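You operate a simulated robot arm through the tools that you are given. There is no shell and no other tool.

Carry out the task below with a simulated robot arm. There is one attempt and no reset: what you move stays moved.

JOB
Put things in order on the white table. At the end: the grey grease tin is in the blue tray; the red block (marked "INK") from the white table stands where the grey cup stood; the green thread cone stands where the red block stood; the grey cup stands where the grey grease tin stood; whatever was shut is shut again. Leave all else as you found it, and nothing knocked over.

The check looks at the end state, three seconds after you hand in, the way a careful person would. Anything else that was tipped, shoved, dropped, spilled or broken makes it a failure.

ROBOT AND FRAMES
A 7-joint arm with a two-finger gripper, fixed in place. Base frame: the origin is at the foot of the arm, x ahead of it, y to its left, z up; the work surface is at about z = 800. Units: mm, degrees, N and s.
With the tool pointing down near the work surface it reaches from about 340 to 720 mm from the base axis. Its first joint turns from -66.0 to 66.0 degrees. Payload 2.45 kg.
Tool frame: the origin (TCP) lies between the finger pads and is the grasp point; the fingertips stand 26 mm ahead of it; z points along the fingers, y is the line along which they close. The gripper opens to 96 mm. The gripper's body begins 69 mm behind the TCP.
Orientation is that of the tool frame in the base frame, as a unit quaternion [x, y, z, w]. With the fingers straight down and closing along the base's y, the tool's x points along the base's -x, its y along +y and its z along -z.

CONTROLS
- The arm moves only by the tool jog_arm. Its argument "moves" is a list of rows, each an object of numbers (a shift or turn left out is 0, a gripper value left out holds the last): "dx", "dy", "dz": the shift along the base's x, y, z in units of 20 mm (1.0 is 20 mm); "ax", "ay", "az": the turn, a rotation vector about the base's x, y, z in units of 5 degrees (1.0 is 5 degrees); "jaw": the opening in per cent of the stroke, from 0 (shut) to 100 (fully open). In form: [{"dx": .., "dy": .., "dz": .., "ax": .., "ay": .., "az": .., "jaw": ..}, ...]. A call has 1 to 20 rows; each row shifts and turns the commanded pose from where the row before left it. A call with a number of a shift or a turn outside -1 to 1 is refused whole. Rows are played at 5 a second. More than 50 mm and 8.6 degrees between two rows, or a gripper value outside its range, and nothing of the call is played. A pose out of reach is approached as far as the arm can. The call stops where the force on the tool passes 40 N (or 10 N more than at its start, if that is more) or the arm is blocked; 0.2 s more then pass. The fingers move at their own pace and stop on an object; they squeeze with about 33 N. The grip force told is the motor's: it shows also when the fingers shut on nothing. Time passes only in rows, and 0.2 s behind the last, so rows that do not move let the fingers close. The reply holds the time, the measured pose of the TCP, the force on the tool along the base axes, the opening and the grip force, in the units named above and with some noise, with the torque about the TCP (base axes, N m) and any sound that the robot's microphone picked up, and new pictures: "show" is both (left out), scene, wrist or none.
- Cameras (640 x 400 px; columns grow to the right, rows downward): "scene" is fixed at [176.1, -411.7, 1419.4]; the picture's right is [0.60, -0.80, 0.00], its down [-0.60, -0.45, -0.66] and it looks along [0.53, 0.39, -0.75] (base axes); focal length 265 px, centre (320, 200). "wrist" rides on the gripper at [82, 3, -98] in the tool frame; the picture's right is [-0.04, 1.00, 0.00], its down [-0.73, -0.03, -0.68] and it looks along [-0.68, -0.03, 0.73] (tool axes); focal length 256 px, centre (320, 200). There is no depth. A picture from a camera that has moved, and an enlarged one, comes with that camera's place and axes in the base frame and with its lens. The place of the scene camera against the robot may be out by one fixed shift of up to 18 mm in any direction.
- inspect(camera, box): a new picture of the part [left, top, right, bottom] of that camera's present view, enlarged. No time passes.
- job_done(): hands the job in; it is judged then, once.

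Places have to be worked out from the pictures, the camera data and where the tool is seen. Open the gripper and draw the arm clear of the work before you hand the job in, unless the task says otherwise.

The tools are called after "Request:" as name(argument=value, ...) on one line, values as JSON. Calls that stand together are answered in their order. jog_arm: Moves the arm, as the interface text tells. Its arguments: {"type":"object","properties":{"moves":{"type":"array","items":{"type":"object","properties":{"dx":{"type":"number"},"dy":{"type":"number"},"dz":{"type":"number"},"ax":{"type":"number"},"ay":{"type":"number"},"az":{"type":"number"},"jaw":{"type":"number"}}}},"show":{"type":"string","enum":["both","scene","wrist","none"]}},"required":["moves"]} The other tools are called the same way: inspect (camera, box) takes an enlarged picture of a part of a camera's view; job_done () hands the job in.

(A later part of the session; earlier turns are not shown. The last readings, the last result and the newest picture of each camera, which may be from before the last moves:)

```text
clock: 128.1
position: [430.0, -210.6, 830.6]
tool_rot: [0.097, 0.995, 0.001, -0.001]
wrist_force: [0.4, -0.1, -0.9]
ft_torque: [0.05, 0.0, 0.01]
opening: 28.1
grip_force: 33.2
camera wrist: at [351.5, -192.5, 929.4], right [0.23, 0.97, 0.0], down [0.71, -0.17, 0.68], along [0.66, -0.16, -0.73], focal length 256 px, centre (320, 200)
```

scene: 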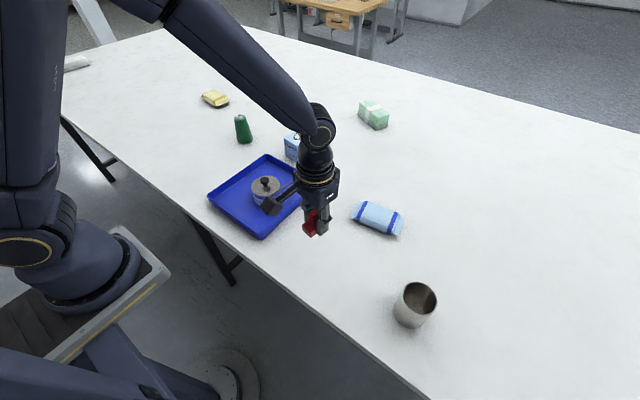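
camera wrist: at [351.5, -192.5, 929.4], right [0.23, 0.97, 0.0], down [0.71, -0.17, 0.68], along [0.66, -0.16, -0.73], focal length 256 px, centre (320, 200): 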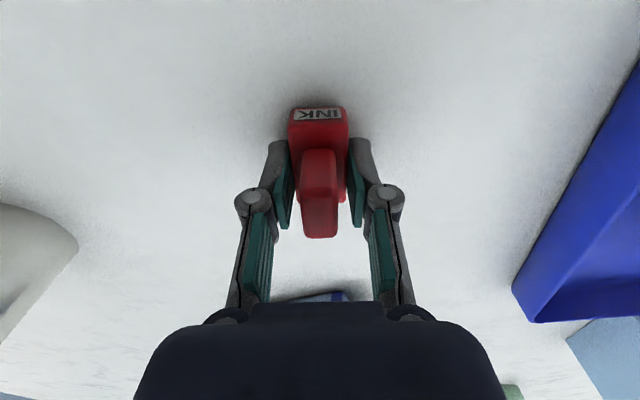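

No contact yet; a little further down in 1 mm steps.

Request:
jog_arm(moves=[{"dz": -0.05}, {}], show="none")

Request:
jog_arm(moves=[{"dz": -0.05}, {}], show="none")

```text
clock: 128.7
position: [431.7, -210.4, 830.5]
tool_rot: [0.096, 0.995, 0.0, -0.001]
wrist_force: [-1.5, 0.8, 4.1]
ft_torque: [-0.04, 0.04, 0.0]
opening: 28.0
grip_force: 33.1
```

```text
clock: 129.3
position: [431.2, -211.3, 830.6]
tool_rot: [0.095, 0.995, 0.0, 0.0]
wrist_force: [-3.7, 1.1, 22.3]
ft_torque: [0.13, 0.26, -0.01]
opening: 28.2
grip_force: 32.4
```

Contact is clear (22 N). I ease off 1 mm, open, and rise.

Request:
jog_arm(moves=[{"dz": 0.06}, {"jaw": 40}, {"jaw": 60}, {"jaw": 80}, {}, {}], show="wrist")

Request:
jog_arm(moves=[{"dz": 0.5}, {"dz": 1}, {"dz": 1}, {"dz": 1}, {"dz": 1}, {"dz": 1}, {"dz": 1}, {"dz": 1}, {"dz": 1}, {"jaw": 100}, {}])

```text
clock: 130.7
position: [431.9, -212.1, 830.8]
tool_rot: [0.096, 0.995, 0.0, -0.001]
wrist_force: [0.2, 0.0, 0.2]
ft_torque: [0.01, 0.03, 0.01]
opening: 77.0
grip_force: 0.1
camera wrist: at [351.9, -192.2, 928.4], right [0.23, 0.97, 0.0], down [0.72, -0.17, 0.68], along [0.66, -0.16, -0.73], focal length 256 px, centre (320, 200)
```

wrist: 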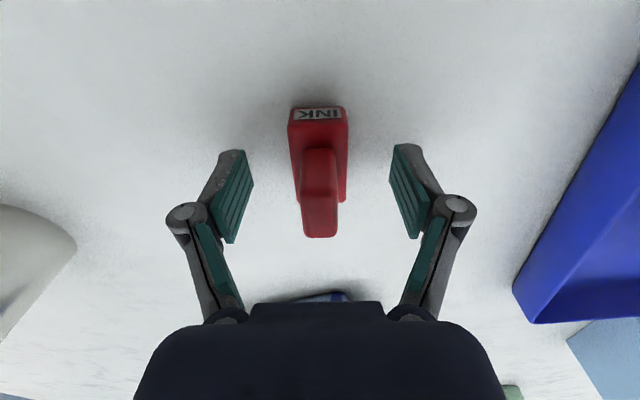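

```text
clock: 133.1
position: [430.8, -211.8, 1001.1]
tool_rot: [0.095, 0.995, -0.001, -0.001]
wrist_force: [-0.5, 0.3, -0.7]
ft_torque: [0.02, -0.01, 0.0]
opening: 95.8
grip_force: 0.1
camera wrist: at [351.2, -193.3, 1099.2], right [0.23, 0.97, 0.0], down [0.71, -0.17, 0.68], along [0.66, -0.16, -0.73], focal length 256 px, centre (320, 200)
```

scene: 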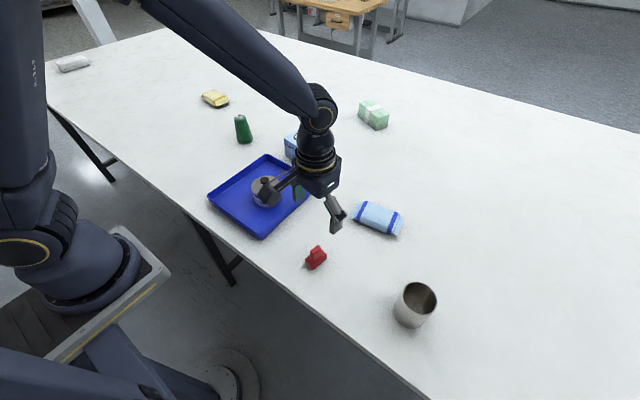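
wrist: 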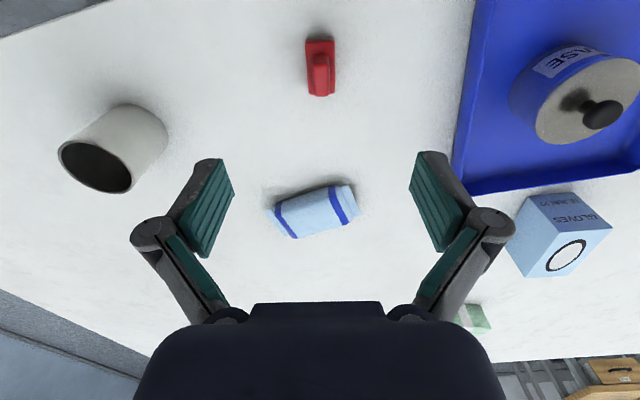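

The block stands upright where the cup was. Now I travel toward the green cone (≈(672, 311), at the edge of reach), turning the tool to yaw ≈ +24° so that it faces radially.

Request:
jog_arm(moves=[{"dx": 0.4, "dy": 0.975, "az": 0.27}, {"dx": 0.4, "dy": 0.975, "az": 0.27}, {"dx": 0.4, "dy": 0.975, "az": 0.27}, {"dx": 0.4, "dy": 0.975, "az": 0.27}, {"dx": 0.4, "dy": 0.975, "az": 0.27}, {"dx": 0.4, "dy": 0.975, "az": 0.27}, {"dx": 0.4, "dy": 0.975, "az": 0.27}, {"dx": 0.4, "dy": 0.975, "az": 0.27}, {"dx": 0.4, "dy": 0.975, "az": 0.27}, {"dx": 0.4, "dy": 0.975, "az": 0.27}, {"dx": 0.4, "dy": 0.975, "az": 0.27}, {"dx": 0.4, "dy": 0.975, "az": 0.27}, {"dx": 0.4, "dy": 0.975, "az": 0.27}], show="none")

Request:
jog_arm(moves=[{"dx": 0.4, "dy": 0.975, "az": 0.27}, {"dx": 0.4, "dy": 0.975, "az": 0.27}, {"dx": 0.4, "dy": 0.975, "az": 0.27}, {"dx": 0.4, "dy": 0.975, "az": 0.27}, {"dx": 0.4, "dy": 0.975, "az": 0.27}, {"dx": 0.4, "dy": 0.975, "az": 0.27}, {"dx": 0.4, "dy": 0.975, "az": 0.27}, {"dx": 0.4, "dy": 0.975, "az": 0.27}, {"dx": 0.4, "dy": 0.975, "az": 0.27}, {"dx": 0.4, "dy": 0.975, "az": 0.27}, {"dx": 0.4, "dy": 0.975, "az": 0.27}, {"dx": 0.4, "dy": 0.975, "az": 0.27}, {}, {}, {}])

Request:
inspect(camera="wrist", box=[220, 0, 420, 125])

```text
clock: 135.9
position: [535.6, 43.9, 1000.8]
tool_rot: [-0.057, 0.998, -0.001, 0.0]
wrist_force: [-0.6, 0.4, 0.4]
ft_torque: [0.01, 0.02, -0.02]
opening: 95.9
grip_force: 0.0
```

```text
clock: 139.1
position: [630.5, 276.8, 1001.0]
tool_rot: [-0.198, 0.98, 0.0, -0.001]
wrist_force: [0.6, -0.3, 0.0]
ft_torque: [0.01, 0.05, -0.01]
opening: 96.1
grip_force: 0.0
camera wrist: at [554.4, 248.0, 1098.0], right [-0.35, 0.94, 0.0], down [0.69, 0.26, 0.68], along [0.64, 0.24, -0.73], focal length 256 px, centre (320, 200)
```

scene: 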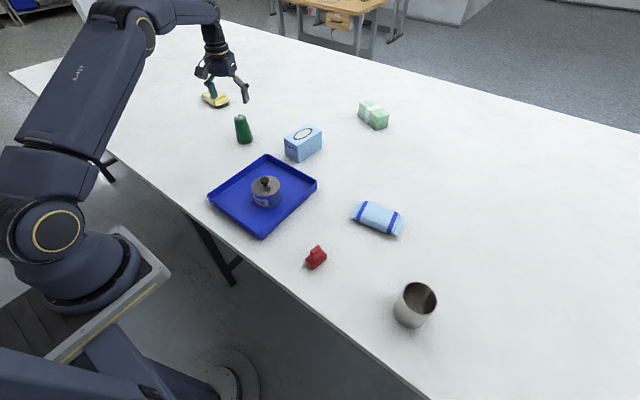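
wrist: 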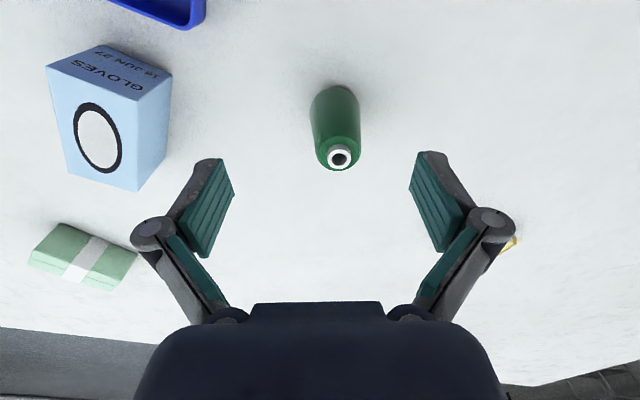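

```text
3.20 times, centred on (320, 62) of wrist
camera zoom: at [554.4, 248.0, 1098.0], right [-0.35, 0.94, 0.0], down [0.69, 0.26, 0.68], along [0.64, 0.24, -0.73], focal length 819 px, centre (320, 640)
```

zoom: 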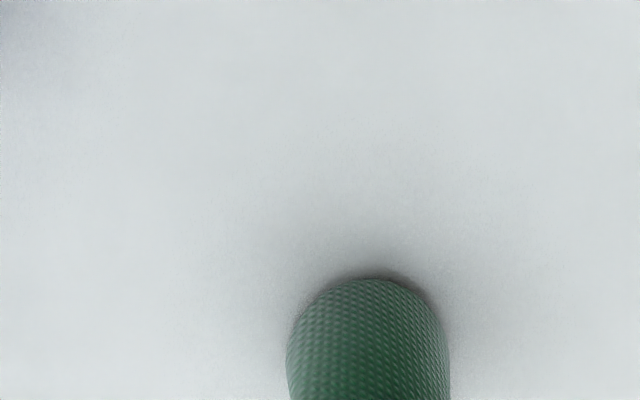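

The cone is taller than I thought: top near z≈897, base ≈58 mm, axis about (671, 311), i.e. radius ≈740 mm. I move above it at z=1000 and see whether the arm still tracks.

Request:
jog_arm(moves=[{"dx": 0.66, "dy": 0.56, "az": 0.14}, {"dx": 0.66, "dy": 0.56, "az": 0.14}, {"dx": 0.66, "dy": 0.56, "az": 0.14}, {}, {}, {}])

Request:
inspect(camera="wrist", box=[220, 0, 420, 125])

```text
clock: 140.5
position: [649.9, 295.7, 999.3]
tool_rot: [-0.208, 0.978, 0.0, -0.001]
wrist_force: [0.7, 1.0, 0.3]
ft_torque: [0.03, -0.01, 0.01]
opening: 96.0
grip_force: 0.0
out of reach, approached as far as the arm can: row 2, 3
camera wrist: at [574.6, 265.6, 1097.1], right [-0.37, 0.93, 0.0], down [0.68, 0.27, 0.68], along [0.63, 0.25, -0.73], focal length 256 px, centre (320, 200)
```

scene: 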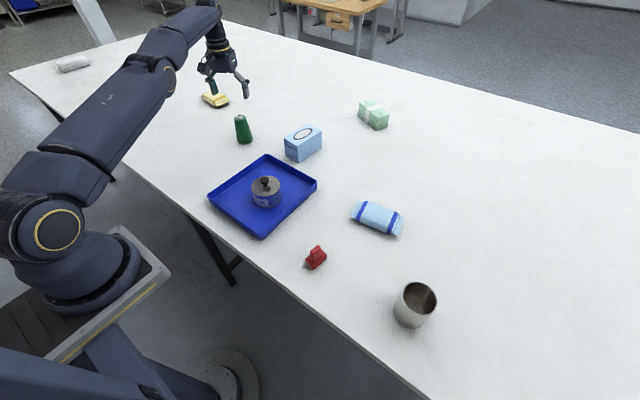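
wrist: 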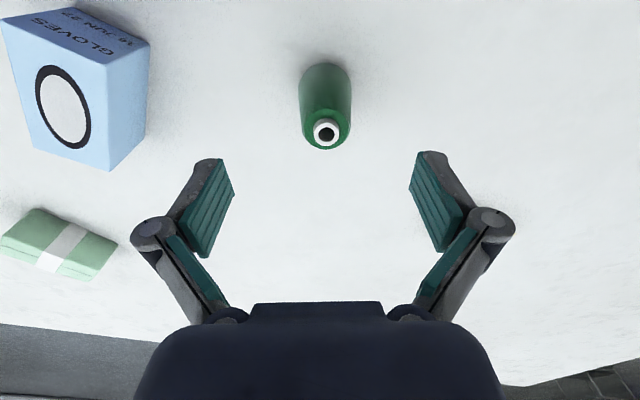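

```text
3.20 times, centred on (320, 62) of wrist
camera zoom: at [574.6, 265.6, 1097.1], right [-0.37, 0.93, 0.0], down [0.68, 0.27, 0.68], along [0.63, 0.25, -0.73], focal length 819 px, centre (320, 640)
```

zoom: 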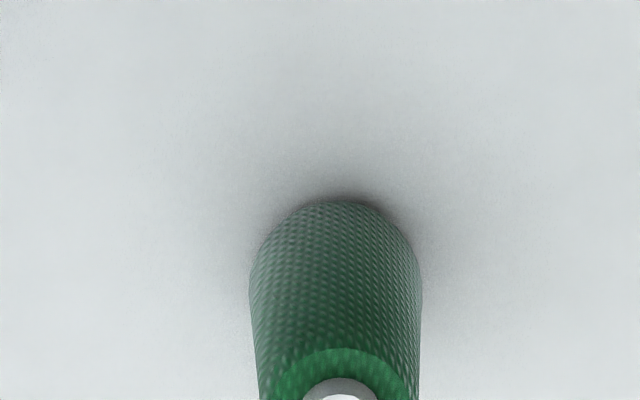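

The vertical tool only reaches radius ≈714 here; the cone axis is at ≈740, so I need to tilt the tool outward. First I step back one row to see from where the commanded pose continues.

Request:
jog_arm(moves=[{"dx": -0.66, "dy": -0.56}, {}, {}], show="none")

```text
clock: 141.3
position: [638.0, 284.8, 998.1]
tool_rot: [-0.215, 0.977, 0.0, 0.0]
wrist_force: [0.3, -0.1, -0.4]
ft_torque: [0.01, -0.03, 0.03]
opening: 95.8
grip_force: 0.1
```

The commanded pose continues from the reached one. Now I tilt the tool outward by 12° about the tangential axis, then move out over the cone.

Request:
jog_arm(moves=[{"ax": 0.337, "ay": -0.726}, {"ax": 0.337, "ay": -0.726}, {"ax": 0.337, "ay": -0.726}, {}, {"dx": 0.55, "dy": 0.43}, {"dx": 0.55, "dy": 0.43}, {"dx": 0.55, "dy": 0.44}, {}, {}, {}])

Request:
inspect(camera="wrist", box=[220, 50, 420, 175])

```text
clock: 143.5
position: [669.6, 308.4, 997.9]
tool_rot: [-0.214, 0.971, 0.024, 0.102]
wrist_force: [-0.4, 0.3, -0.3]
ft_torque: [0.0, -0.02, 0.02]
opening: 96.1
grip_force: 0.1
camera wrist: at [577.3, 270.6, 1076.5], right [-0.38, 0.92, 0.01], down [0.54, 0.21, 0.82], along [0.75, 0.32, -0.58], focal length 256 px, centre (320, 200)
```

scene: 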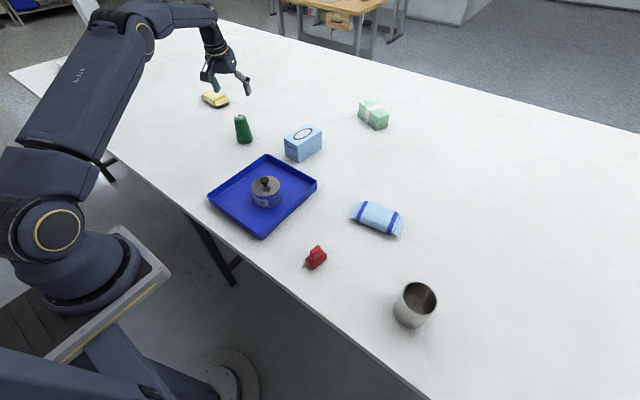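
wrist: 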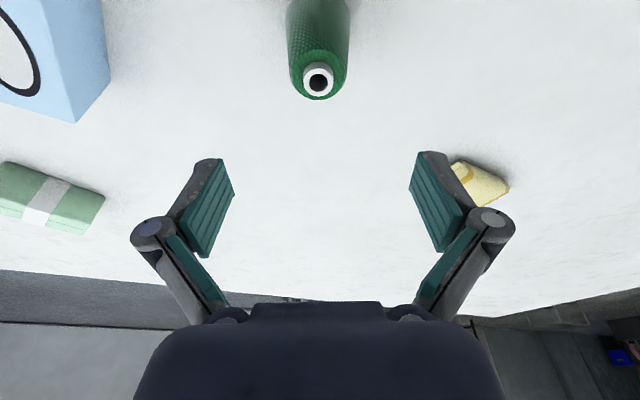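

```text
3.20 times, centred on (320, 112) of wrist
camera zoom: at [577.3, 270.6, 1076.5], right [-0.38, 0.92, 0.01], down [0.54, 0.21, 0.82], along [0.75, 0.32, -0.58], focal length 819 px, centre (320, 480)
```

zoom: 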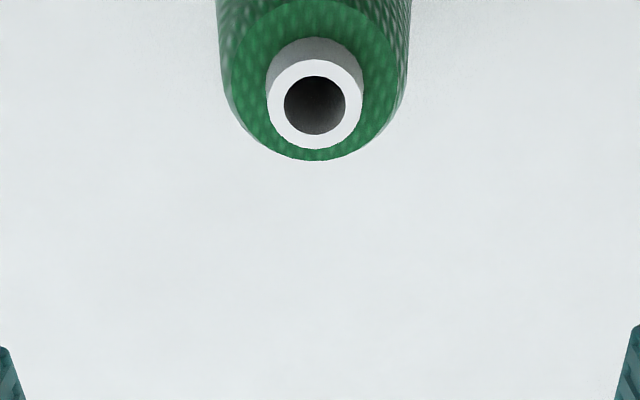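

Tilted tool reaches. The cone's axis is ~3.6 mm further out and ~1 mm sideways from the TCP. I correct and lower partway to z≈915 for another look.

Request:
jog_arm(moves=[{"dx": 0.18, "dy": 0.03}, {"dz": -1}, {"dz": -1}, {"dz": -1}, {"dz": -1}, {}, {}, {}])

Request:
inspect(camera="wrist", box=[220, 80, 420, 205])

Request:
inspect(camera="scene", box=[190, 50, 290, 150])

```text
clock: 145.3
position: [674.1, 310.9, 917.7]
tool_rot: [-0.213, 0.971, 0.023, 0.101]
wrist_force: [-0.7, -0.4, -0.9]
ft_torque: [0.03, 0.01, 0.01]
opening: 95.9
grip_force: 0.1
camera wrist: at [581.9, 272.1, 996.9], right [-0.38, 0.92, 0.01], down [0.54, 0.21, 0.82], along [0.75, 0.32, -0.58], focal length 256 px, centre (320, 200)
```

scene: 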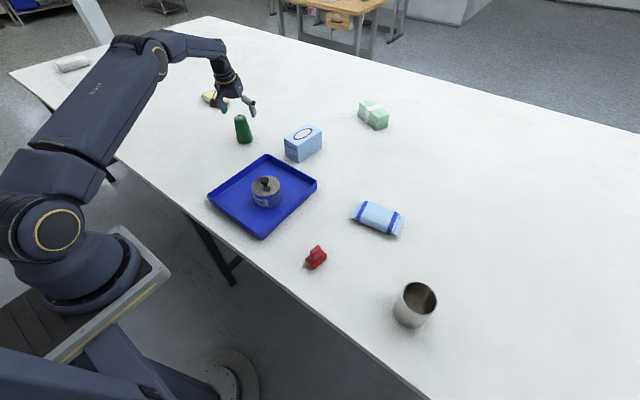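
wrist: 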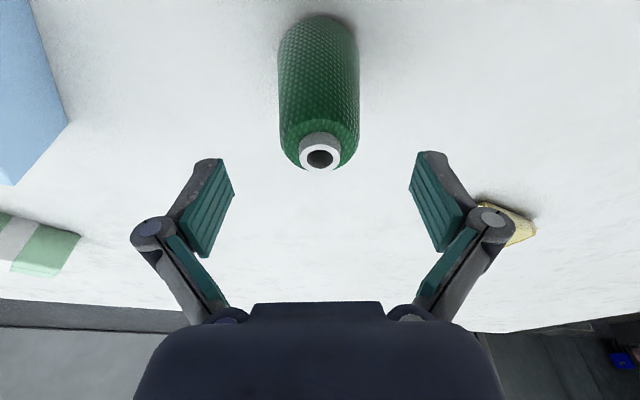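

```text
3.20 times, centred on (320, 142) of wrist
camera zoom: at [581.9, 272.1, 996.9], right [-0.38, 0.92, 0.01], down [0.54, 0.21, 0.82], along [0.75, 0.32, -0.58], focal length 819 px, centre (320, 384)
```

zoom: 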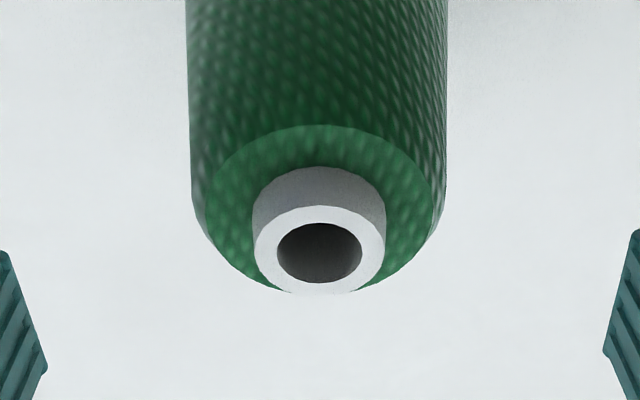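

```text
4.00 times, centred on (240, 100) of scene
camera zoom: at [176.1, -411.7, 1419.4], right [0.6, -0.8, 0.0], down [-0.6, -0.45, -0.66], along [0.53, 0.39, -0.75], focal length 1060 px, centre (640, 600)
```

zoom: 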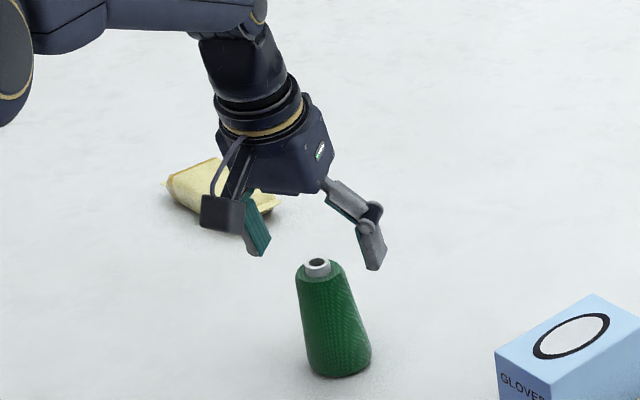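

Triangulation puts the cone axis at (671, 310), ring top at z≈903. I shift back 3.5 mm and lower to z≈876 so that the pads grip above the centre of gravity.

Request:
jog_arm(moves=[{"dx": -0.16, "dy": -0.08}, {"dz": -1}, {"dz": -1}, {"dz": -0.1}, {}, {}])

Request:
inspect(camera="wrist", box=[220, 100, 420, 225])

```text
clock: 146.7
position: [672.5, 308.3, 876.1]
tool_rot: [-0.213, 0.971, 0.023, 0.101]
wrist_force: [-0.5, 0.4, -1.0]
ft_torque: [-0.02, 0.01, 0.0]
opening: 95.9
grip_force: 0.0
camera wrist: at [579.6, 269.9, 954.9], right [-0.38, 0.92, 0.01], down [0.54, 0.21, 0.82], along [0.75, 0.32, -0.58], focal length 256 px, centre (320, 200)
```

scene: 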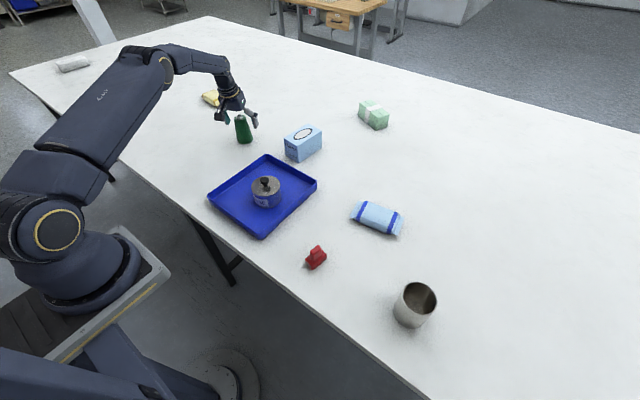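
wrist: 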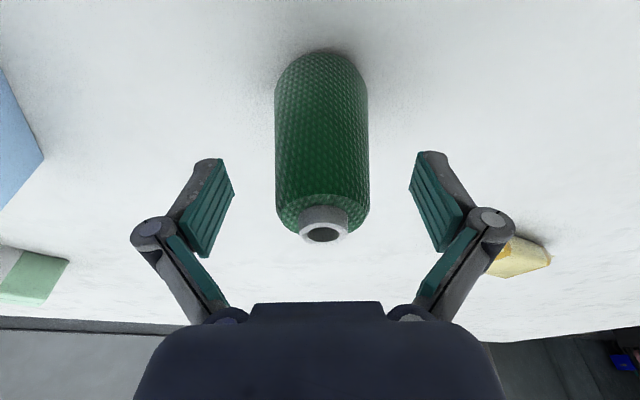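

```text
3.20 times, centred on (320, 162) of wrist
camera zoom: at [579.6, 269.9, 954.9], right [-0.38, 0.92, 0.01], down [0.54, 0.21, 0.82], along [0.75, 0.32, -0.58], focal length 819 px, centre (320, 320)
```

zoom: 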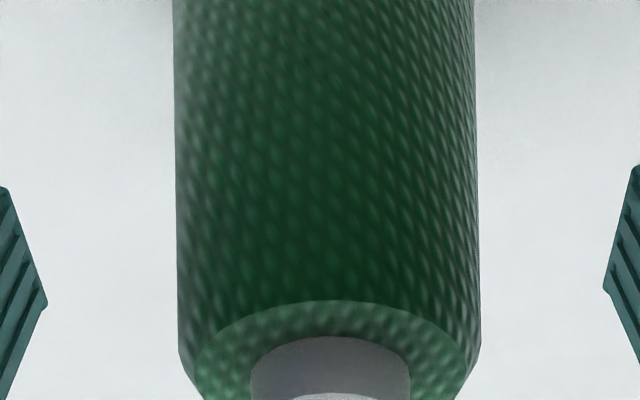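

The cone sits centred between the pads (~0.7 mm off). I close on it.

Request:
jog_arm(moves=[{"jaw": 60}, {}, {"jaw": 40}, {}, {"jaw": 0}, {}, {}, {}])

Request:
inspect(camera="scene", box=[200, 80, 280, 160])

```text
clock: 148.5
position: [672.1, 308.8, 877.3]
tool_rot: [-0.214, 0.971, 0.023, 0.101]
wrist_force: [-1.2, 1.8, 5.4]
ft_torque: [0.11, 0.1, -0.02]
opening: 48.8
grip_force: 32.9
camera wrist: at [579.5, 270.2, 955.3], right [-0.38, 0.92, 0.01], down [0.54, 0.21, 0.82], along [0.75, 0.32, -0.58], focal length 256 px, centre (320, 200)
```

scene: 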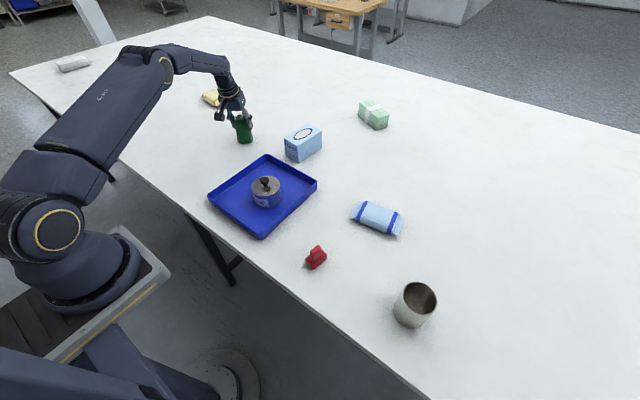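
wrist: 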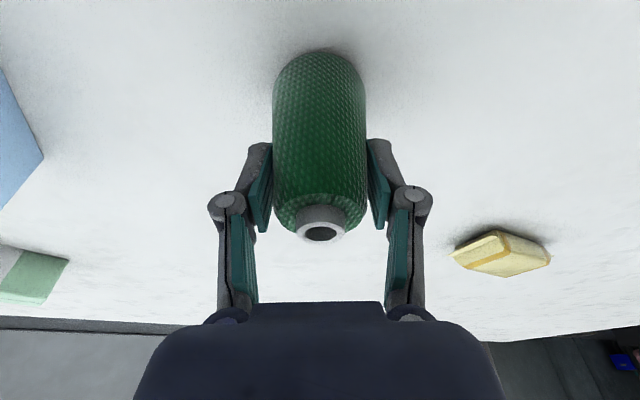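

```text
5.00 times, centred on (240, 120) of scene
camera zoom: at [175.9, -411.7, 1419.4], right [0.6, -0.8, 0.0], down [-0.6, -0.45, -0.66], along [0.53, 0.39, -0.75], focal length 1325 px, centre (720, 600)
```

zoom: 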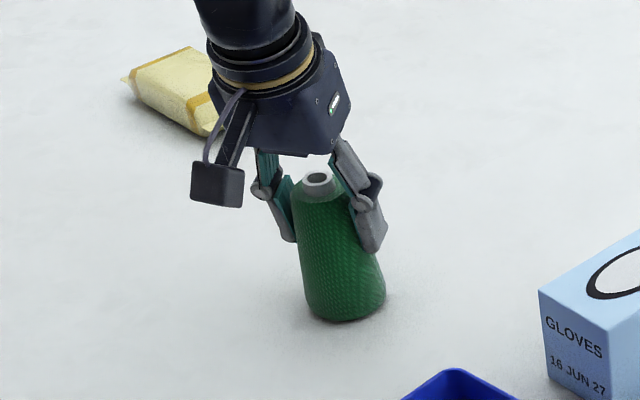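

Gripped at 48.8 mm as expected. I lift slowly by 16 mm and check that the cone stays upright in the grip.

Request:
jog_arm(moves=[{"dz": 0.15}, {"dz": 0.15}, {"dz": 0.25}, {"dz": 0.25}, {}, {}])

Request:
inspect(camera="scene", box=[200, 80, 280, 160])

```text
clock: 149.9
position: [671.1, 310.7, 892.5]
tool_rot: [-0.213, 0.972, 0.023, 0.1]
wrist_force: [-0.3, 0.3, -2.0]
ft_torque: [-0.02, 0.01, -0.01]
opening: 48.8
grip_force: 33.6
camera wrist: at [579.5, 270.3, 971.2], right [-0.38, 0.92, 0.01], down [0.54, 0.21, 0.82], along [0.75, 0.32, -0.58], focal length 256 px, centre (320, 200)
```

scene: 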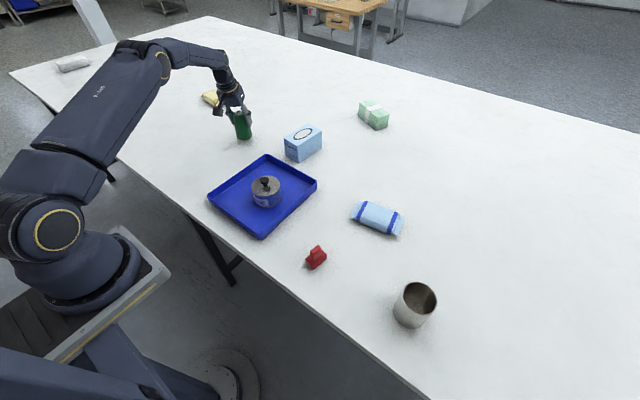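
wrist: 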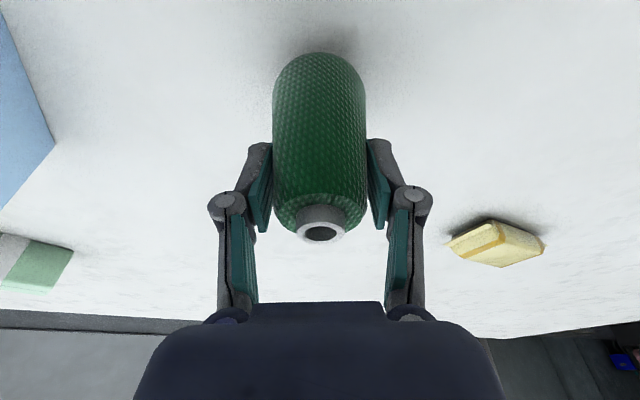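

```text
5.00 times, centred on (240, 120) of scene
camera zoom: at [176.1, -411.7, 1419.4], right [0.6, -0.8, 0.0], down [-0.6, -0.45, -0.66], along [0.53, 0.39, -0.75], focal length 1325 px, centre (720, 600)
```

zoom: 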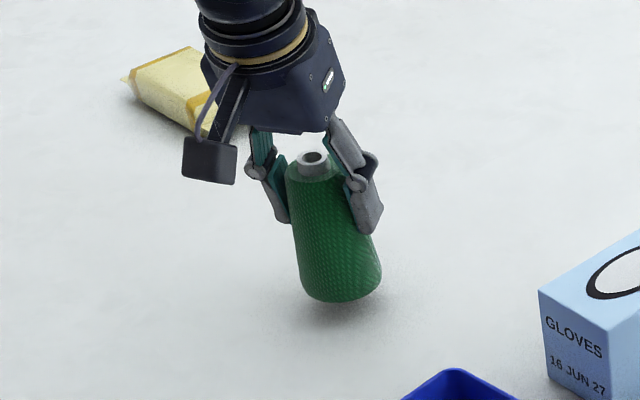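

The cone is off the table (≈2 N). I zoom the wrist view to check any small pitch of the cone in the grip.

Request:
inspect(camera="wrist", box=[220, 30, 420, 155])

Request:
inspect(camera="wrist", box=[220, 130, 420, 255])

```text
3.20 times, centred on (320, 92) of wrist
camera zoom: at [579.5, 270.3, 971.2], right [-0.38, 0.92, 0.01], down [0.54, 0.21, 0.82], along [0.75, 0.32, -0.58], focal length 819 px, centre (320, 544)
```

zoom: 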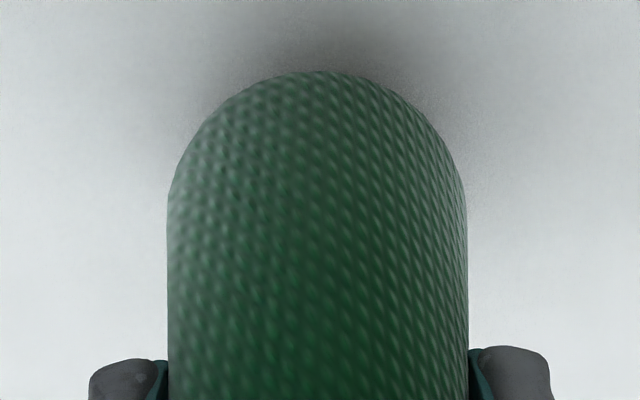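

```text
3.20 times, centred on (320, 192) of wrist
camera zoom: at [579.5, 270.3, 971.2], right [-0.38, 0.92, 0.01], down [0.54, 0.21, 0.82], along [0.75, 0.32, -0.58], focal length 819 px, centre (320, 224)
```

zoom: 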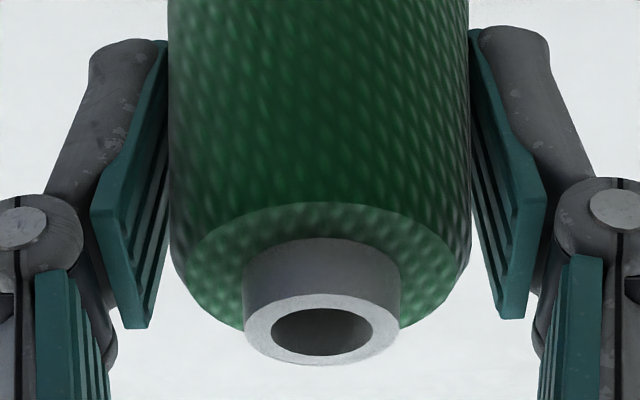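

The cone is upright in the grip. I raise it, carry it to the block's former place (533.5, 268.4) with the same tilt, then check.

Request:
jog_arm(moves=[{"dz": 0.6}, {"dz": 0.8}, {"dz": 0.8}, {"dz": 0.8}, {"dx": -0.5, "dy": -0.15}, {"dx": -0.9, "dy": -0.27}, {"dx": -0.9, "dy": -0.27}, {"dx": -0.9, "dy": -0.27}, {"dx": -0.9, "dy": -0.27}, {"dx": -0.9, "dy": -0.27}, {"dx": -0.9, "dy": -0.27}, {"dx": -0.975, "dy": -0.31}, {}, {}, {}])

```text
clock: 153.1
position: [531.5, 268.7, 952.6]
tool_rot: [-0.213, 0.971, 0.023, 0.102]
wrist_force: [0.2, 0.0, -1.5]
ft_torque: [0.01, -0.01, 0.0]
opening: 48.7
grip_force: 32.6
camera wrist: at [440.3, 229.4, 1030.9], right [-0.38, 0.92, 0.01], down [0.54, 0.21, 0.82], along [0.75, 0.32, -0.58], focal length 256 px, centre (320, 200)
```

scene: 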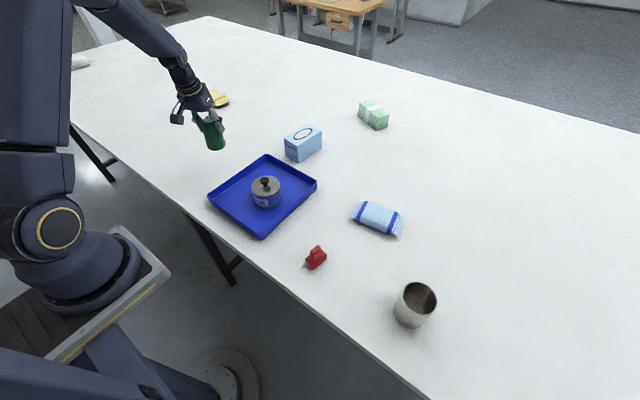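
wrist: 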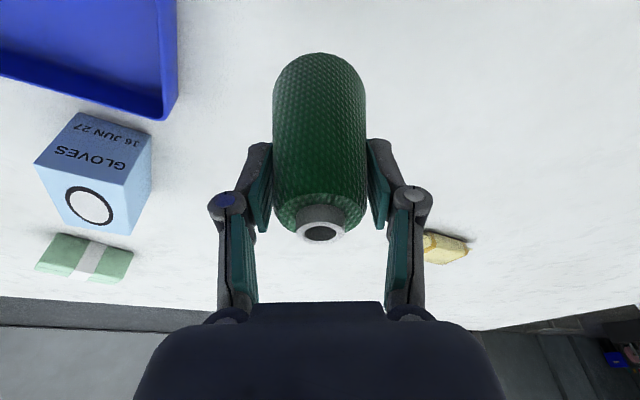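

TCP is 1.7 mm short in x; I correct and lower to about z 881, then feel for contact.

Request:
jog_arm(moves=[{"dx": 0.085, "dy": -0.04}, {"dz": -1}, {"dz": -1}, {"dz": -0.8}, {"dz": -0.5}, {"dz": -0.25}, {}, {}])

Request:
inspect(camera="scene", box=[180, 100, 260, 180])

```text
clock: 154.9
position: [536.7, 267.2, 880.7]
tool_rot: [-0.214, 0.971, 0.023, 0.101]
wrist_force: [0.0, 0.8, -0.9]
ft_torque: [0.0, 0.0, -0.02]
opening: 48.6
grip_force: 33.1
camera wrist: at [443.3, 228.1, 960.5], right [-0.38, 0.92, 0.01], down [0.54, 0.21, 0.82], along [0.75, 0.32, -0.58], focal length 256 px, centre (320, 200)
```

scene: 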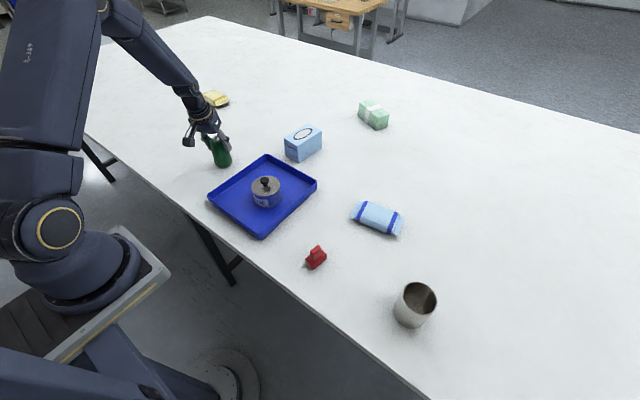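
wrist: 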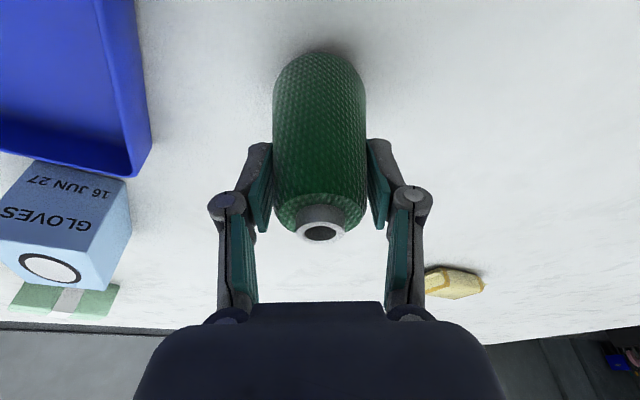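

```text
5.00 times, centred on (220, 140) of scene
camera zoom: at [176.1, -411.7, 1419.4], right [0.6, -0.8, 0.0], down [-0.6, -0.45, -0.66], along [0.53, 0.39, -0.75], focal length 1325 px, centre (820, 500)
```

zoom: 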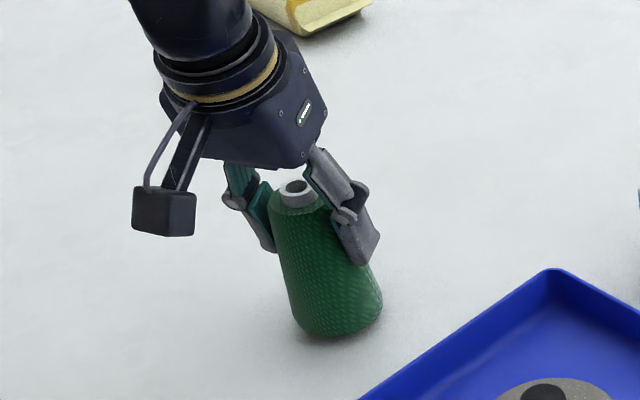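

The cone hangs just above the table at (534.8, 267.9). A tiny correction, then small steps down.

Request:
jog_arm(moves=[{"dx": -0.05, "dy": 0.02, "dz": -0.1}, {}], show="none")

Request:
jog_arm(moves=[{"dz": -0.06}, {}], show="none")

Request:
jog_arm(moves=[{"dz": -0.06}, {}], show="none")

Request:
jog_arm(moves=[{"dz": -0.05}, {}], show="none")

```text
clock: 155.5
position: [534.7, 267.6, 879.8]
tool_rot: [-0.213, 0.971, 0.023, 0.101]
wrist_force: [-0.4, 0.4, -1.7]
ft_torque: [-0.02, -0.02, -0.04]
opening: 48.7
grip_force: 33.0
```

```text
clock: 156.1
position: [533.9, 268.2, 878.0]
tool_rot: [-0.213, 0.972, 0.023, 0.101]
wrist_force: [0.2, 0.8, -1.7]
ft_torque: [-0.01, -0.01, -0.03]
opening: 48.6
grip_force: 33.2
```

```text
clock: 156.7
position: [534.0, 266.9, 877.1]
tool_rot: [-0.214, 0.971, 0.024, 0.102]
wrist_force: [0.8, -0.1, -1.2]
ft_torque: [0.04, 0.0, -0.01]
opening: 48.4
grip_force: 32.8
```

```text
clock: 157.3
position: [533.7, 267.7, 876.5]
tool_rot: [-0.214, 0.971, 0.024, 0.102]
wrist_force: [-5.6, -1.5, 10.6]
ft_torque: [-0.36, 0.18, -0.08]
opening: 48.7
grip_force: 33.0
```

Contact (10.6 N). I press a bit more so the base lies flat, then open slowly.

Request:
jog_arm(moves=[{"dz": -0.04}, {}], show="wrist")

Request:
jog_arm(moves=[{"dz": 0.04}, {"jaw": 54}, {"jaw": 60}, {"jaw": 70}, {"jaw": 85}, {"jaw": 100}, {}, {}])

Request:
inspect(camera="scene", box=[180, 100, 260, 180])

```text
clock: 157.9
position: [535.4, 268.5, 875.7]
tool_rot: [-0.214, 0.971, 0.023, 0.103]
wrist_force: [-13.7, -6.2, 34.8]
ft_torque: [-0.38, 0.61, -0.01]
opening: 48.4
grip_force: 33.2
camera wrist: at [441.8, 228.2, 955.5], right [-0.38, 0.92, 0.01], down [0.54, 0.21, 0.82], along [0.75, 0.32, -0.58], focal length 256 px, centre (320, 200)
```

wrist: 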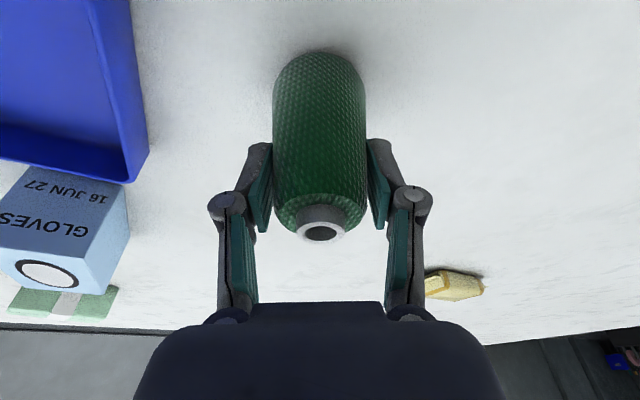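

```text
clock: 159.7
position: [534.0, 268.8, 875.4]
tool_rot: [-0.213, 0.971, 0.023, 0.101]
wrist_force: [0.9, 0.3, -0.3]
ft_torque: [-0.01, 0.01, -0.03]
opening: 96.0
grip_force: 0.0
camera wrist: at [441.8, 228.1, 954.7], right [-0.38, 0.92, 0.01], down [0.54, 0.21, 0.82], along [0.75, 0.32, -0.58], focal length 256 px, centre (320, 200)
```

scene: 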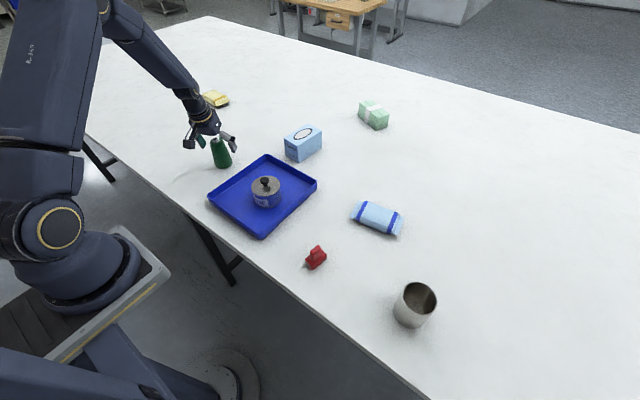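
wrist: 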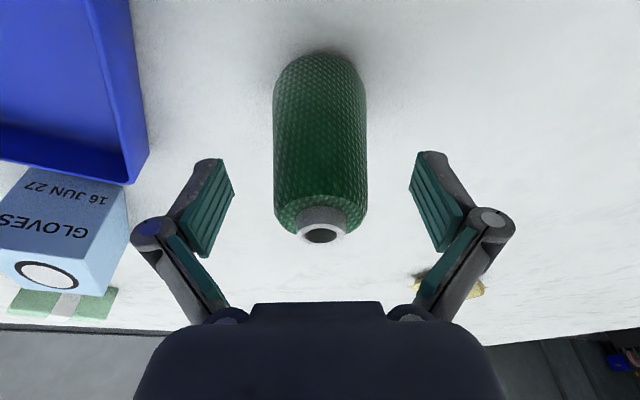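

```text
5.00 times, centred on (220, 140) of scene
camera zoom: at [176.1, -411.7, 1419.4], right [0.6, -0.8, 0.0], down [-0.6, -0.45, -0.66], along [0.53, 0.39, -0.75], focal length 1325 px, centre (820, 500)
```

zoom: 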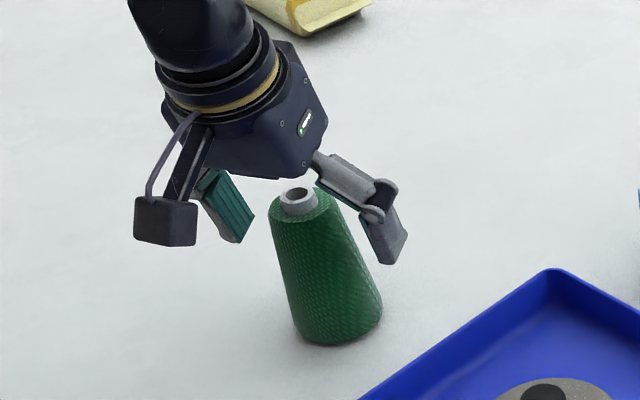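

The cone stands upright on the block's place. I rise straight up, undo the tilt and look over the result.

Request:
jog_arm(moves=[{"dz": 0.5}, {"dz": 1}, {"dz": 1}, {"dz": 1}, {"dz": 1}, {"dz": 1}, {"dz": 1}, {"ax": -0.337, "ay": 0.726}, {"ax": -0.337, "ay": 0.726}, {"ax": -0.337, "ay": 0.726}, {"az": -1}, {"az": -1}, {"az": -1}, {"az": -1}, {"az": -0.96}, {}, {}])

Request:
inspect(camera="wrist", box=[220, 0, 420, 125])

Request:
inspect(camera="scene", box=[180, 100, 300, 200])

```text
clock: 163.3
position: [535.0, 268.5, 1005.1]
tool_rot: [0.0, 1.0, 0.0, -0.001]
wrist_force: [0.6, -0.5, 0.6]
ft_torque: [0.01, 0.0, 0.02]
opening: 95.9
grip_force: 0.1
camera wrist: at [452.7, 270.7, 1103.3], right [0.04, 1.0, 0.0], down [0.73, -0.03, 0.68], along [0.68, -0.03, -0.74], focal length 256 px, centre (320, 200)
```

scene: 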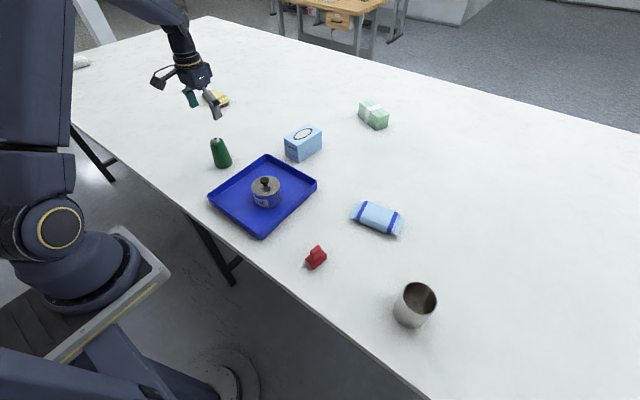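
wrist: 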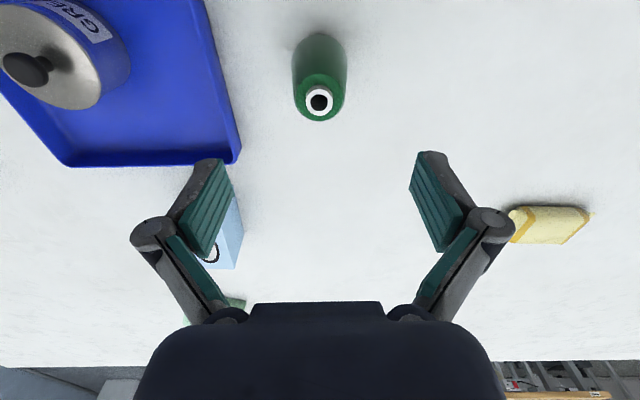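

```text
3.20 times, centred on (320, 62) of wrist
camera zoom: at [452.7, 270.7, 1103.3], right [0.04, 1.0, 0.0], down [0.73, -0.03, 0.68], along [0.68, -0.03, -0.74], focal length 819 px, centre (320, 640)
```

zoom: 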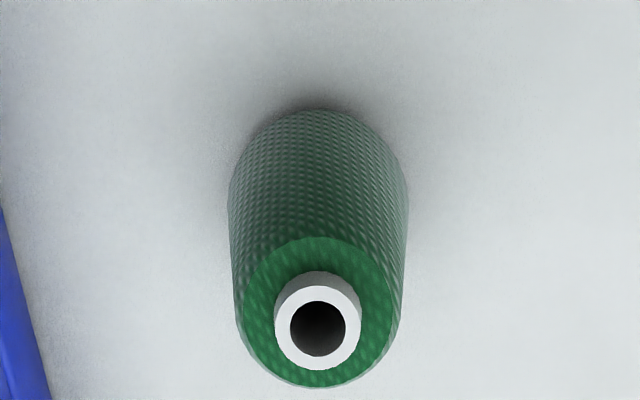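

```text
4.00 times, centred on (240, 150) of scene
camera zoom: at [176.1, -411.7, 1419.4], right [0.6, -0.8, 0.0], down [-0.6, -0.45, -0.66], along [0.53, 0.39, -0.75], focal length 1060 px, centre (640, 400)
```

zoom: 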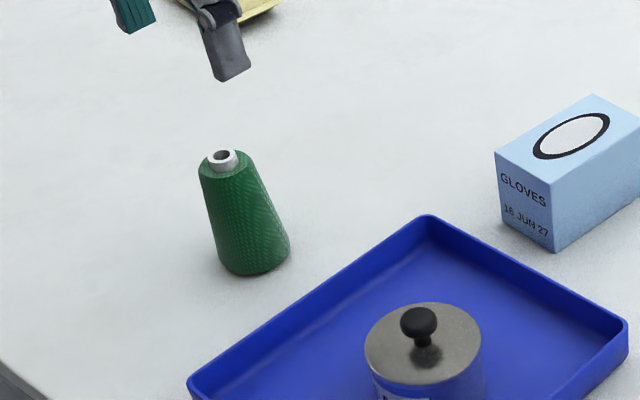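

Cone stands at ≈(534.5, 267), within 2 mm of the block's old place. The ambiguous snap sounds still leave doubt whether the tin's lid is latched, so I go back over the tin to verify. Path is clear at this height.

Request:
jog_arm(moves=[{"dx": -0.11, "dy": -0.99}, {"dx": -0.11, "dy": -0.99}, {"dx": -0.11, "dy": -0.99}, {"dx": -0.11, "dy": -0.99}, {"dx": -0.11, "dy": -0.99}, {"dx": -0.11, "dy": -0.99}, {"dx": -0.11, "dy": -0.99}, {"dx": -0.11, "dy": -0.99}, {"dx": -0.11, "dy": -0.99}, {"dx": -0.11, "dy": -0.99}, {"dx": -0.11, "dy": -0.99}, {"dx": -0.11, "dy": -0.99}, {}, {"dz": -1}, {"dz": -1}, {"dz": -1}, {"dz": -1}, {"dz": -0.8}, {}, {}], show="wrist")

Request:
inspect(camera="wrist", box=[220, 50, 420, 175])

Request:
inspect(camera="wrist", box=[280, 40, 360, 90])

```text
clock: 167.5
position: [506.6, 30.8, 910.5]
tool_rot: [0.0, 1.0, 0.0, -0.001]
wrist_force: [0.7, -0.2, -0.4]
ft_torque: [0.0, 0.02, 0.01]
opening: 95.9
grip_force: 0.0
camera wrist: at [426.4, 32.9, 1008.3], right [0.04, 1.0, 0.0], down [0.73, -0.03, 0.68], along [0.68, -0.03, -0.74], focal length 256 px, centre (320, 200)
```

wrist: 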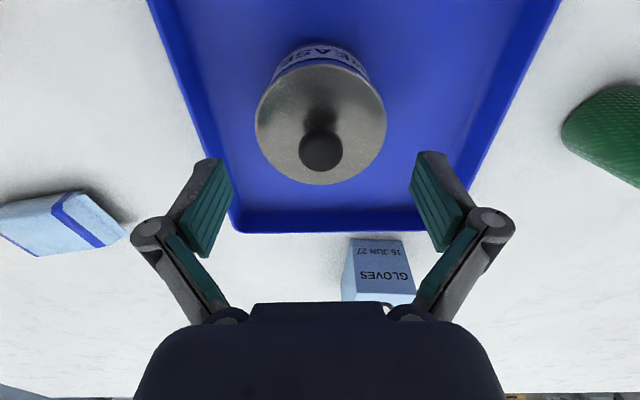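

```text
3.20 times, centred on (320, 112) of wrist
camera zoom: at [426.4, 32.9, 1008.3], right [0.04, 1.0, 0.0], down [0.73, -0.03, 0.68], along [0.68, -0.03, -0.74], focal length 819 px, centre (320, 480)
```

zoom: 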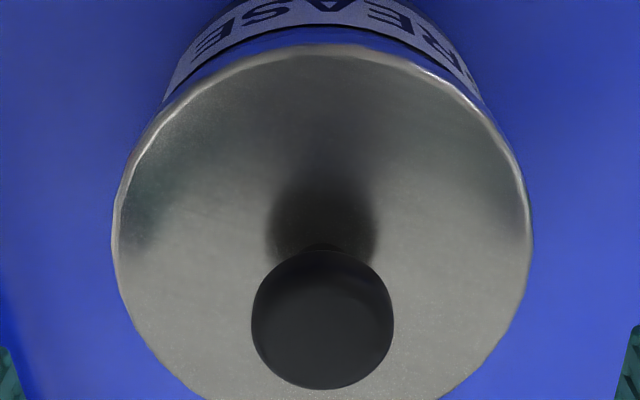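

```text
8.00 times, centred on (320, 65) of wrist
camera zoom: at [426.4, 32.9, 1008.3], right [0.04, 1.0, 0.0], down [0.73, -0.03, 0.68], along [0.68, -0.03, -0.74], focal length 2048 px, centre (320, 1280)
```

zoom: 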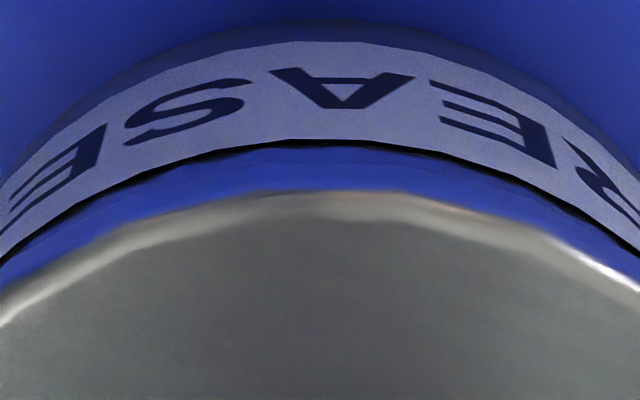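

The lid looks level and seated. I lower to the knob (TCP z≈890) and grip it for a gentle lift test: if latched, the whole tin (≈5 N) comes with it.

Request:
jog_arm(moves=[{"dz": -0.5, "jaw": 50}, {"dz": -0.5}, {}, {}, {"jaw": 25}, {}, {}, {}], show="wrist")

Request:
jog_arm(moves=[{"jaw": 0}, {}, {}, {}], show="wrist")

```text
clock: 169.3
position: [507.4, 30.7, 890.2]
tool_rot: [0.0, 1.0, 0.0, -0.001]
wrist_force: [0.0, 0.5, 0.0]
ft_torque: [-0.03, -0.01, -0.03]
opening: 24.1
grip_force: 0.0
camera wrist: at [425.8, 32.9, 988.3], right [0.04, 1.0, 0.0], down [0.73, -0.03, 0.68], along [0.68, -0.03, -0.73], focal length 256 px, centre (320, 200)
```

wrist: 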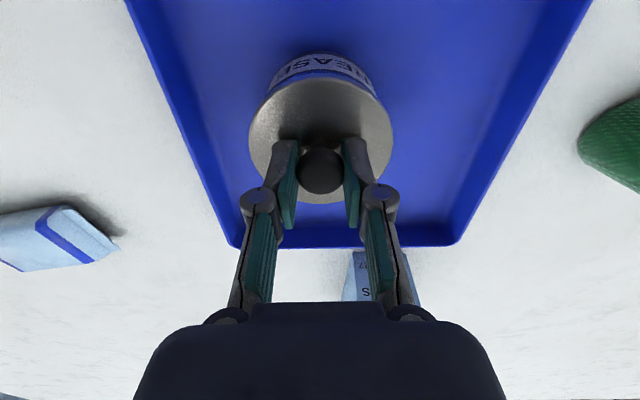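

```text
clock: 170.3
position: [506.5, 29.8, 890.6]
tool_rot: [0.001, 1.0, 0.0, 0.0]
wrist_force: [-0.6, 1.3, 1.5]
ft_torque: [0.0, -0.03, 0.02]
opening: 20.7
grip_force: 32.8
camera wrist: at [425.8, 32.9, 988.3], right [0.04, 1.0, 0.0], down [0.73, -0.03, 0.68], along [0.68, -0.03, -0.73], focal length 256 px, centre (320, 200)
```

wrist: 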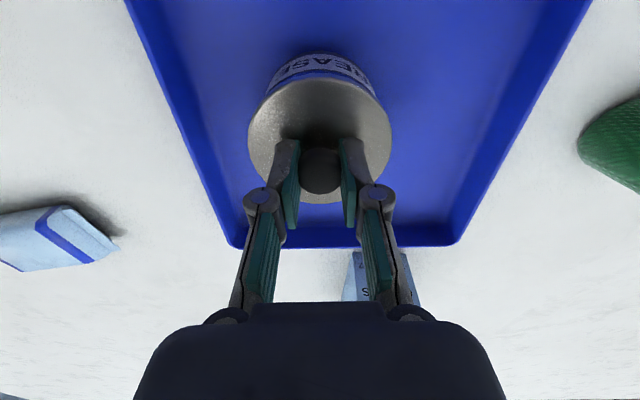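

No sound on gripping this time. I raise by 1 mm steps and read the load.

Request:
jog_arm(moves=[{"dz": 0.05}, {}], show="none")

Request:
jog_arm(moves=[{"dz": 0.05}, {}], show="wrist")

```text
clock: 170.9
position: [508.1, 30.8, 891.9]
tool_rot: [0.0, 1.0, 0.0, -0.001]
wrist_force: [-0.4, 0.6, -0.3]
ft_torque: [0.07, 0.05, -0.01]
opening: 21.1
grip_force: 32.8
heard: snap
```

```text
clock: 171.5
position: [508.0, 29.2, 893.3]
tool_rot: [0.0, 1.0, 0.001, -0.001]
wrist_force: [-0.3, 0.7, -1.0]
ft_torque: [0.02, 0.06, 0.0]
opening: 20.9
grip_force: 32.6
camera wrist: at [426.3, 32.5, 990.2], right [0.04, 1.0, 0.0], down [0.73, -0.03, 0.68], along [0.68, -0.03, -0.73], focal length 256 px, centre (320, 200)
```

wrist: 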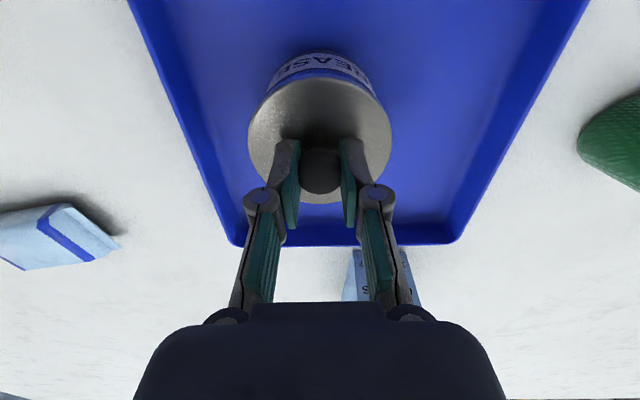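

The lid un-snapped with just a 1 mm pull, which tells me it had indeed been latched, and that easing up while gripping undoes it. I press it back down in small steps until it snaps, and this time I'll open the jaws while still pressing.

Request:
jog_arm(moves=[{"dz": -0.1}, {}], show="none")

Request:
jog_arm(moves=[{"dz": -0.06}, {}], show="none")

Request:
jog_arm(moves=[{"dz": -0.06}, {}], show="none")

```text
clock: 172.1
position: [508.5, 28.9, 890.0]
tool_rot: [0.0, 1.0, 0.0, 0.0]
wrist_force: [-1.1, 0.3, 0.0]
ft_torque: [0.04, 0.02, 0.01]
opening: 21.2
grip_force: 32.8
```

```text
clock: 172.7
position: [508.0, 30.2, 890.3]
tool_rot: [0.0, 1.0, 0.0, 0.0]
wrist_force: [-4.2, 0.0, 25.5]
ft_torque: [-0.03, 0.48, 0.02]
opening: 21.0
grip_force: 33.0
```

```text
clock: 173.3
position: [508.3, 30.2, 888.1]
tool_rot: [0.0, 1.0, 0.001, 0.003]
wrist_force: [-1.5, -0.4, 33.8]
ft_torque: [-0.03, 0.03, 0.02]
opening: 20.8
grip_force: 33.0
```

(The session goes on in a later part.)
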